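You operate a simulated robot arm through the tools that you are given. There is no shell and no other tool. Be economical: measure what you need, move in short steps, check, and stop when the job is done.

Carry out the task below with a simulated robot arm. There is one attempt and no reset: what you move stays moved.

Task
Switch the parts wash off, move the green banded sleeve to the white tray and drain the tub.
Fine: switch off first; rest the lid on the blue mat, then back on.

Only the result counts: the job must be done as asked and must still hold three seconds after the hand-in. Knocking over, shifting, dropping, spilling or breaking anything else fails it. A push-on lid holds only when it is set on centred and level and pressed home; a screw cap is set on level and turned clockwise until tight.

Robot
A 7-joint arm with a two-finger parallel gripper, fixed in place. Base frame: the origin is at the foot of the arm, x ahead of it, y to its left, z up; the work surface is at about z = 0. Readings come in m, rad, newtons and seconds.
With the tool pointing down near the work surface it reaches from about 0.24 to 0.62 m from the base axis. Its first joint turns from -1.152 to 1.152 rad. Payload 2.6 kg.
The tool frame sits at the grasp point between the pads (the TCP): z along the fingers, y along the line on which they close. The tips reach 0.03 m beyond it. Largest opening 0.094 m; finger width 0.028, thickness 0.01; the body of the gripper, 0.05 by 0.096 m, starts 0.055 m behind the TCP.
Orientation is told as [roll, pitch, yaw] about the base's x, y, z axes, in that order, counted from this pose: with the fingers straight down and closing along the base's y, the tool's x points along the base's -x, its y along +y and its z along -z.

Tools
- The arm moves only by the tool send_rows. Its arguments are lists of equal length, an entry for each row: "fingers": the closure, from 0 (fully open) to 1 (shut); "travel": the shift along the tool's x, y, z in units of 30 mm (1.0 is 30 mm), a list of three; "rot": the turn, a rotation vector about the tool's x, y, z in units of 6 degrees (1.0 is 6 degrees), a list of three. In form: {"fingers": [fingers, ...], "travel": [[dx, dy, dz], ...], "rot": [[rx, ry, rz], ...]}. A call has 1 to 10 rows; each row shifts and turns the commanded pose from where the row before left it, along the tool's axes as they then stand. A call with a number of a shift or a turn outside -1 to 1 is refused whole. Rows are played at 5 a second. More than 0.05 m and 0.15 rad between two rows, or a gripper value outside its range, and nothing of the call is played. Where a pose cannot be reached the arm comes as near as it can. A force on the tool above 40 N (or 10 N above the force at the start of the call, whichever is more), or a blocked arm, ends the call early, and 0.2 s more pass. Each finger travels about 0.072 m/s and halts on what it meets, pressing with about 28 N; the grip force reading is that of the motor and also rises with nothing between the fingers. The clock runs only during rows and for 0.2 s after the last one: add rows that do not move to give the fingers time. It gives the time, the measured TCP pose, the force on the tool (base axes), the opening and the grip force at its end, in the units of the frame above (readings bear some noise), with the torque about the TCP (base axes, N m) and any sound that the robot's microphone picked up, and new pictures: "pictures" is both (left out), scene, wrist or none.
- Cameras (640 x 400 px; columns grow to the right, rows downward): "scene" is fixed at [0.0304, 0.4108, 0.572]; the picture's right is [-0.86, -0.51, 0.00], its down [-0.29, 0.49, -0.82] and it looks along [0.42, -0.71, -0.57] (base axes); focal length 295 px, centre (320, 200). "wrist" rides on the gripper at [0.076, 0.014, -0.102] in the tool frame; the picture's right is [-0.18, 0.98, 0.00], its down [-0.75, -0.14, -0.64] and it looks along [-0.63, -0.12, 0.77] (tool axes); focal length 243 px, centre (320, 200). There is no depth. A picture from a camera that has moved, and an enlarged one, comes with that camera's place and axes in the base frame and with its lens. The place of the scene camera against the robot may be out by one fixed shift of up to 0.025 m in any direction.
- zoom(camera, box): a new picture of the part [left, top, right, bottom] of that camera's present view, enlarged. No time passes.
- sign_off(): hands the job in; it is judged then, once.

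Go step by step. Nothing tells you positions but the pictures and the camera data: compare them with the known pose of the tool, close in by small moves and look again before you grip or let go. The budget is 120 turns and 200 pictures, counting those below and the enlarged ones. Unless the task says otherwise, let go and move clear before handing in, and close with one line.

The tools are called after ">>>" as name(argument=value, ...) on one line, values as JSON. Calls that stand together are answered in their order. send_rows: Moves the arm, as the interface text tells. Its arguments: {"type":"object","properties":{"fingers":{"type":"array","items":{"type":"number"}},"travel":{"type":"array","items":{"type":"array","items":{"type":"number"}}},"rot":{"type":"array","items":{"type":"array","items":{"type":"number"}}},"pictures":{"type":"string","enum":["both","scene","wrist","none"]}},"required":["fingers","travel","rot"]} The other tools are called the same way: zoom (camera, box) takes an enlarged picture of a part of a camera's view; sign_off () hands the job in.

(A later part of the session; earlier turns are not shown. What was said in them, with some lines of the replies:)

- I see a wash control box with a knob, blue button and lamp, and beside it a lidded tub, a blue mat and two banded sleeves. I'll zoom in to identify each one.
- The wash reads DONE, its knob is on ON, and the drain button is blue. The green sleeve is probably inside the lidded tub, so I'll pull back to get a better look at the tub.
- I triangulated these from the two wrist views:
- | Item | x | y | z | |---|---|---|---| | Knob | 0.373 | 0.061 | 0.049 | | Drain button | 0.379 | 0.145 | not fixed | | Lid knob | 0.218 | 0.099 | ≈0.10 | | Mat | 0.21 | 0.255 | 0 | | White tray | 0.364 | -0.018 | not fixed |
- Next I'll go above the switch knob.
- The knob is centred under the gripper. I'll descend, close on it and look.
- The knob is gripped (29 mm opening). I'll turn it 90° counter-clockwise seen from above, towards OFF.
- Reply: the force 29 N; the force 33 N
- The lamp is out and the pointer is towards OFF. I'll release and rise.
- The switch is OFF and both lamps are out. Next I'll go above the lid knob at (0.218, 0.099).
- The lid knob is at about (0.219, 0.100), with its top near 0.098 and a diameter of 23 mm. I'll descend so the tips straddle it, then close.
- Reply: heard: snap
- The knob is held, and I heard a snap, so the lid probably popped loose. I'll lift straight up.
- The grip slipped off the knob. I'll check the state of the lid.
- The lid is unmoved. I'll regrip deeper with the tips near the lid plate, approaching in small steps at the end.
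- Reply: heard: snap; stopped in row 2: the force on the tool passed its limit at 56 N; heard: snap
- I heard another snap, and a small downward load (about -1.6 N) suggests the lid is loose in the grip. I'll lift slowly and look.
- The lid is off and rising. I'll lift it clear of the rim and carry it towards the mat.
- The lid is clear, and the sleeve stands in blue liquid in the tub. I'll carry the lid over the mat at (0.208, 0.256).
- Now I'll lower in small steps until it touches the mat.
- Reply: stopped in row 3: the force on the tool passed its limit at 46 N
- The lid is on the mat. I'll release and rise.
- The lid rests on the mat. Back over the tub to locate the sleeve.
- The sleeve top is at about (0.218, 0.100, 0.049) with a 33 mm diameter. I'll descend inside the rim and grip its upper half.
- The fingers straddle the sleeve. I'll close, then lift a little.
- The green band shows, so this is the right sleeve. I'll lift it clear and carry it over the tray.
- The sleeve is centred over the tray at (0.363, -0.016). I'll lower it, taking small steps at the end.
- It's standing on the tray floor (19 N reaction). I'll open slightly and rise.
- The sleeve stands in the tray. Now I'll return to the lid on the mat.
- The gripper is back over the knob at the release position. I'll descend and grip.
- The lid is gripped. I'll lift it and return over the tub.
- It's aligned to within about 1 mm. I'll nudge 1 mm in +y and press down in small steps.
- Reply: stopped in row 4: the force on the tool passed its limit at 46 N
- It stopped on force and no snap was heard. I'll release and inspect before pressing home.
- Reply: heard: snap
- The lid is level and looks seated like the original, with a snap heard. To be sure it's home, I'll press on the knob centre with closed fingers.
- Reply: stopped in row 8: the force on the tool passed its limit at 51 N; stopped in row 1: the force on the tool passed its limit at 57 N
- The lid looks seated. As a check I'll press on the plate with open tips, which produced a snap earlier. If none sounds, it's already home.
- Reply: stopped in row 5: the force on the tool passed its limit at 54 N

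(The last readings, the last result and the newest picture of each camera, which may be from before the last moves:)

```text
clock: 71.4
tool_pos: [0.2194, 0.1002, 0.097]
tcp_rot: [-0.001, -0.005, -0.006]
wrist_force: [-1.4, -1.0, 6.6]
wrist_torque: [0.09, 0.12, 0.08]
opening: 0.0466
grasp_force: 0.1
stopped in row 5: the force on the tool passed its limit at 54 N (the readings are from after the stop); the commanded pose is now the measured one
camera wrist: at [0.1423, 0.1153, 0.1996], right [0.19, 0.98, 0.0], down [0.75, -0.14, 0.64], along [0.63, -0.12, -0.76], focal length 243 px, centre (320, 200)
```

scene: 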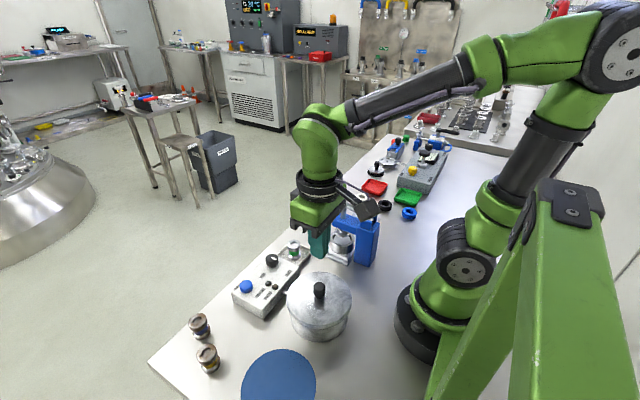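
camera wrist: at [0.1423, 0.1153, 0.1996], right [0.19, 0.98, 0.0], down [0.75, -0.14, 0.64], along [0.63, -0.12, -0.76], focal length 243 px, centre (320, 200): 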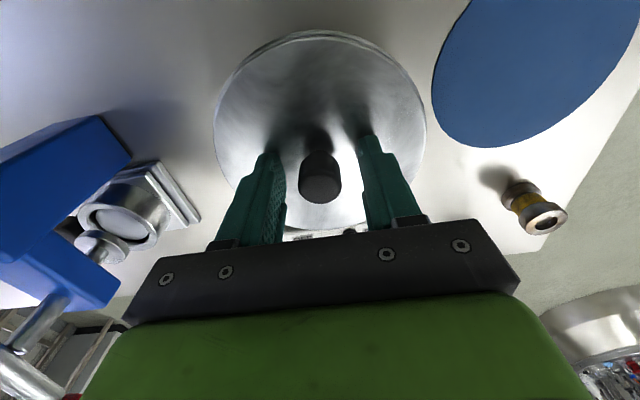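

No snap and the same height, so the lid is home. Now the drain button at about (0.379, 0.145).

>>> send_rows(fingers=[0.5, 0.5, 0.5, 0.5, 1, 1, 1, 1, 1, 1], travel=[[0, 0, -0.8], [0, 0, -0.9], [0, 0, -0.9], [-0.76, 0.2, 0], [-0.76, 0.2, 0], [-0.76, 0.2, 0], [-0.76, 0.2, 0], [-0.76, 0.2, 0], [-0.76, 0.2, 0], [-0.76, 0.3, 0]], rot=[[0, 0, 0], [0, 0, 0], [0, 0, 0], [0, 0, 0], [0, 0, 0], [0, 0, 0], [0, 0, 0], [0, 0, 0], [0, 0, 0], [0, 0, 0]])

>>> zoom(camera="wrist", box=[200, 0, 440, 240])

```text
clock: 73.6
tool_pos: [0.3786, 0.1446, 0.174]
tcp_rot: [-0.001, -0.004, -0.005]
wrist_force: [-0.1, 0.5, -0.2]
wrist_torque: [0.0, 0.01, 0.01]
opening: 0.0
grasp_force: 28.2
camera wrist: at [0.3023, 0.1599, 0.2774], right [0.19, 0.98, 0.0], down [0.75, -0.14, 0.64], along [0.63, -0.12, -0.76], focal length 243 px, centre (320, 200)
```

scene: 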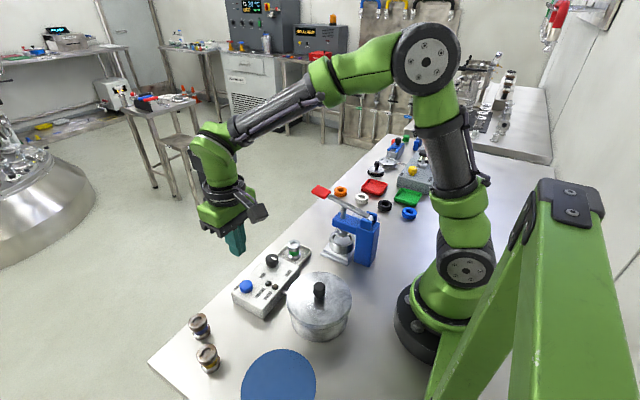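
wrist: 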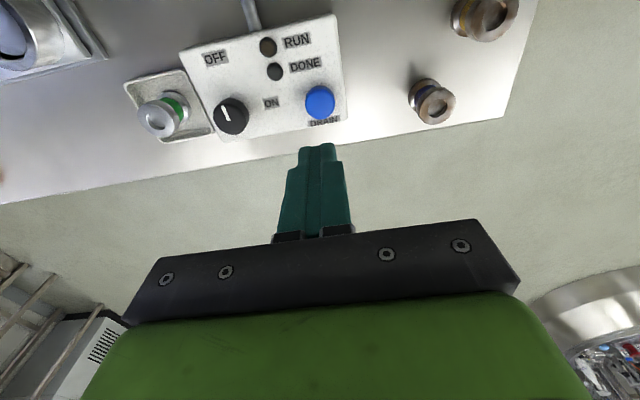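

```text
1.67 times, centred on (320, 120) of wrist
camera zoom: at [0.3023, 0.1599, 0.2774], right [0.19, 0.98, 0.0], down [0.75, -0.14, 0.64], along [0.63, -0.12, -0.76], focal length 404 px, centre (320, 333)
```

zoom: 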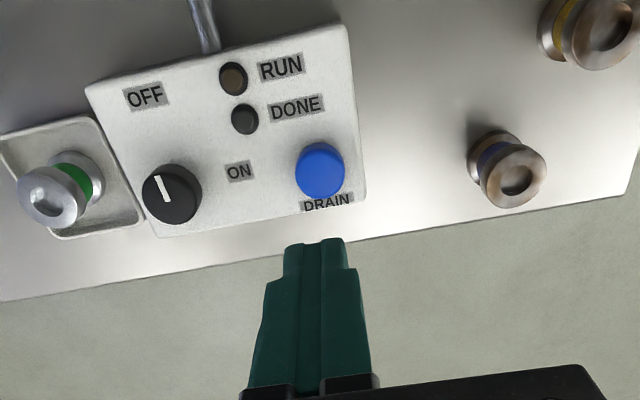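

The button is at about (0.376, 0.145). I'll descend and press in small steps.

>>> send_rows(fingers=[1, 1, 1, 1, 1], travel=[[0.08, 0, 0.9], [0, 0, 0.9], [0, 0, 0.9], [0, 0, 0.5], [0, 0, 0]], rot=[[0, 0, 0], [0, 0, 0], [0, 0, 0], [0, 0, 0], [0, 0, 0]], pictures="wrist")

>>> send_rows(fingers=[1, 1, 1, 1, 1, 1, 1, 1, 1, 1], travel=[[0, 0, 0.06], [0, 0, 0.06], [0, 0, 0.06], [0, 0, 0.06], [0, 0, 0.06], [0, 0, 0.06], [0, 0, 0.06], [0, 0, 0.06], [0, 0, 0.06], [0, 0, 0]], rot=[[0, 0, 0], [0, 0, 0], [0, 0, 0], [0, 0, 0], [0, 0, 0], [0, 0, 0], [0, 0, 0], [0, 0, 0], [0, 0, 0], [0, 0, 0]], pictures="wrist")

```text
clock: 74.8
tool_pos: [0.3753, 0.1444, 0.0796]
tcp_rot: [-0.002, -0.005, -0.006]
wrist_force: [-0.7, 0.5, 1.3]
wrist_torque: [0.02, -0.01, 0.0]
opening: 0.0002
grasp_force: 28.1
camera wrist: at [0.2997, 0.1593, 0.1814], right [0.19, 0.98, 0.0], down [0.75, -0.14, 0.64], along [0.63, -0.12, -0.76], focal length 243 px, centre (320, 200)
```

wrist: 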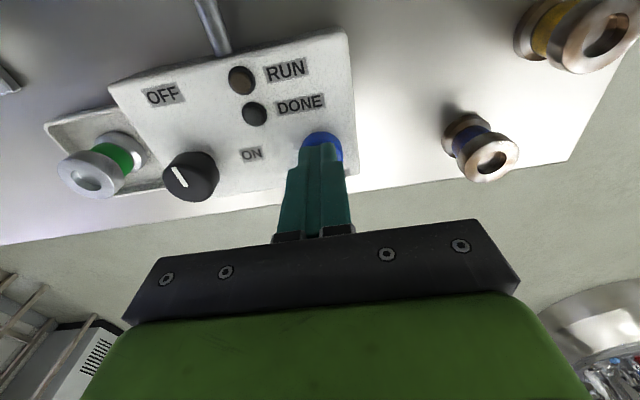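

```text
clock: 76.4
tool_pos: [0.3784, 0.1458, 0.0739]
tcp_rot: [0.006, -0.014, -0.006]
wrist_force: [-5.9, -1.9, 25.7]
wrist_torque: [-0.1, 0.5, 0.04]
opening: 0.0
grasp_force: 28.4
heard: click
stopped in row 7: the force on the tool passed its limit at 42 N (the readings are from after the stop); the commanded pose is now the measured one
camera wrist: at [0.3012, 0.1601, 0.1751], right [0.19, 0.98, 0.01], down [0.74, -0.15, 0.65], along [0.64, -0.12, -0.76], focal length 243 px, centre (320, 200)
```

wrist: 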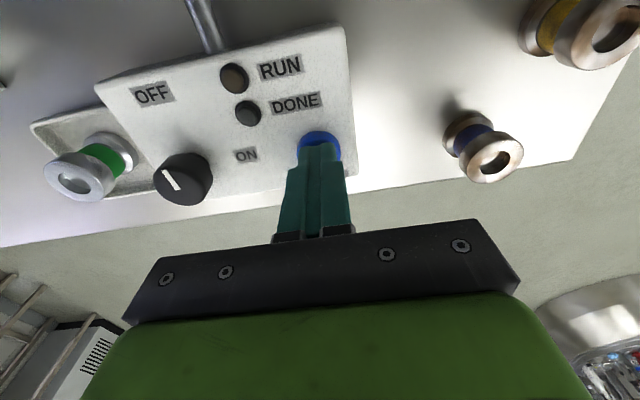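

It clicked. I'll rise clear and wait a few seconds, listening and looking.

>>> send_rows(fingers=[1, 1, 1, 1, 1, 1, 1, 1, 1, 1], travel=[[0, 0, -0.4], [0, 0, -0.8], [0, 0, -0.9], [0, 0, -0.9], [0, 0, -0.9], [0, 0, 0], [0, 0, 0], [0, 0, 0], [0, 0, 0], [0, 0, 0]], rot=[[0, 0, 0], [0, 0, 0], [0, 0, 0], [0, 0, 0], [0, 0, 0], [0, 0, 0], [0, 0, 0], [0, 0, 0], [0, 0, 0], [0, 0, 0]])

>>> zoom(camera="scene", box=[220, 220, 380, 360])

>>> zoom(camera="wrist", box=[120, 0, 420, 190])

```text
clock: 78.6
tool_pos: [0.376, 0.1442, 0.1868]
tcp_rot: [0.001, -0.004, -0.007]
wrist_force: [0.4, 1.0, -0.7]
wrist_torque: [0.0, 0.0, 0.02]
opening: 0.0
grasp_force: 27.9
camera wrist: at [0.2994, 0.1599, 0.289], right [0.19, 0.98, 0.0], down [0.75, -0.15, 0.65], along [0.63, -0.12, -0.76], focal length 243 px, centre (320, 200)
```

scene: 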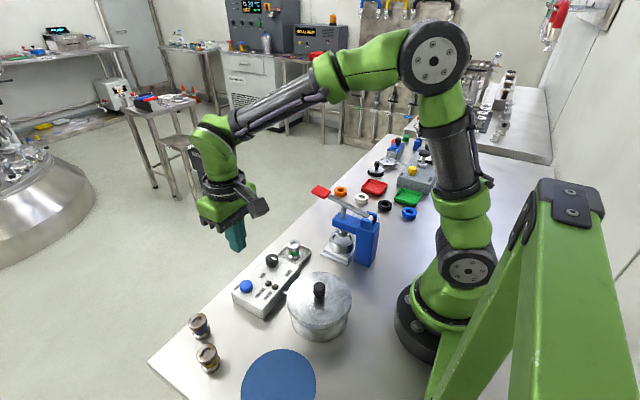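
wrist: 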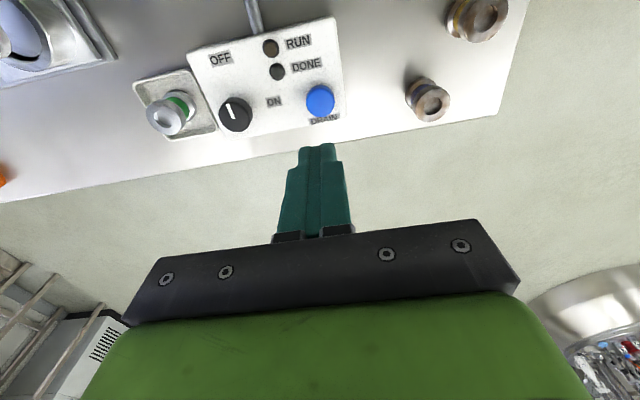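

```text
2.86 times, centred on (300, 290) of scene
camera zoom: at [0.0304, 0.4108, 0.572], right [-0.86, -0.51, 0.0], down [-0.29, 0.49, -0.82], along [0.42, -0.71, -0.57], focal length 843 px, centre (377, -57)
```

zoom: 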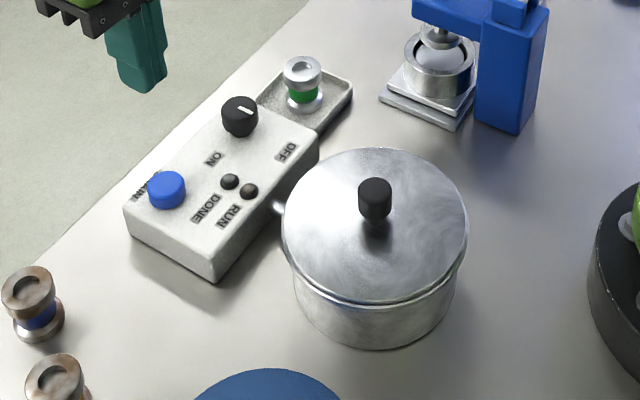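

```text
2.11 times, centred on (270, 95) of wrist
camera zoom: at [0.2994, 0.1599, 0.289], right [0.19, 0.98, 0.0], down [0.75, -0.15, 0.65], along [0.63, -0.12, -0.76], focal length 511 px, centre (425, 421)
```

zoom: 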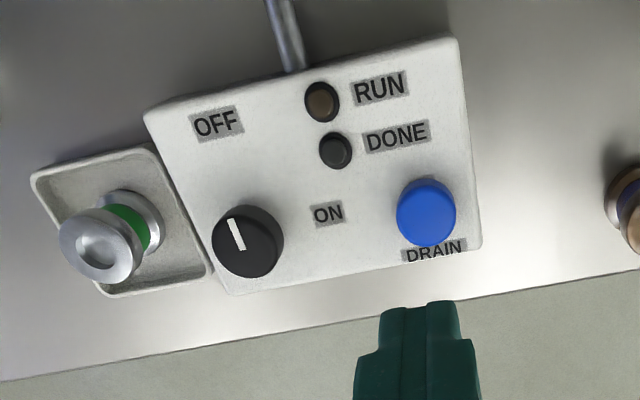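

All items look in place and the drain button clicked. I'll wait a few seconds for the tub to empty, then hand in.

>>> send_rows(fingers=[0.5, 0.5, 0.5, 0.5, 0.5, 0.5, 0.5, 0.5, 0.5, 0.5], travel=[[0, 0, -0.5], [0, 0, -0.5], [0, 0, 0], [0, 0, 0], [0, 0, 0], [0, 0, 0], [0, 0, 0], [0, 0, 0], [0, 0, 0], [0, 0, 0]], rot=[[0, 0, 0], [0, 0, 0], [0, 0, 0], [0, 0, 0], [0, 0, 0], [0, 0, 0], [0, 0, 0], [0, 0, 0], [0, 0, 0], [0, 0, 0]], pictures="none")

>>> send_rows(fingers=[0.5, 0.5, 0.5, 0.5, 0.5, 0.5, 0.5, 0.5, 0.5, 0.5], travel=[[0, 0, 0], [0, 0, 0], [0, 0, 0], [0, 0, 0], [0, 0, 0], [0, 0, 0], [0, 0, 0], [0, 0, 0], [0, 0, 0], [0, 0, 0]], rot=[[0, 0, 0], [0, 0, 0], [0, 0, 0], [0, 0, 0], [0, 0, 0], [0, 0, 0], [0, 0, 0], [0, 0, 0], [0, 0, 0], [0, 0, 0]], pictures="scene")

```text
clock: 80.8
tool_pos: [0.3765, 0.145, 0.2168]
tcp_rot: [0.0, -0.005, -0.008]
wrist_force: [-0.2, 0.4, -0.5]
wrist_torque: [0.01, -0.01, 0.01]
opening: 0.047
grasp_force: 0.1
```

```text
clock: 83.0
tool_pos: [0.3753, 0.1449, 0.2169]
tcp_rot: [0.0, -0.006, -0.007]
wrist_force: [-0.4, -0.7, 1.0]
wrist_torque: [0.0, 0.0, 0.02]
opening: 0.047
grasp_force: 0.1
```

scene: 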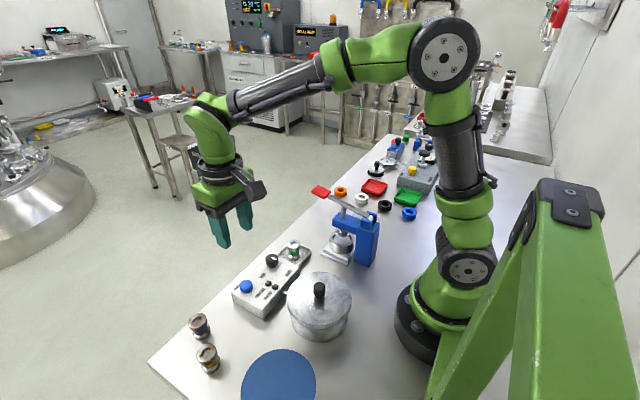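

The arm is clear, and nothing on the bench has changed since the drain press. I'm handing in.

>>> sign_off()

```text
The job is handed in.
```

I switched the wash off first, moved the green-banded sleeve to the white tray, pressed the lid back on after resting it on the blue mat, and pressed DRAIN; it clicked, but with the lid on I couldn't see the tub empty.
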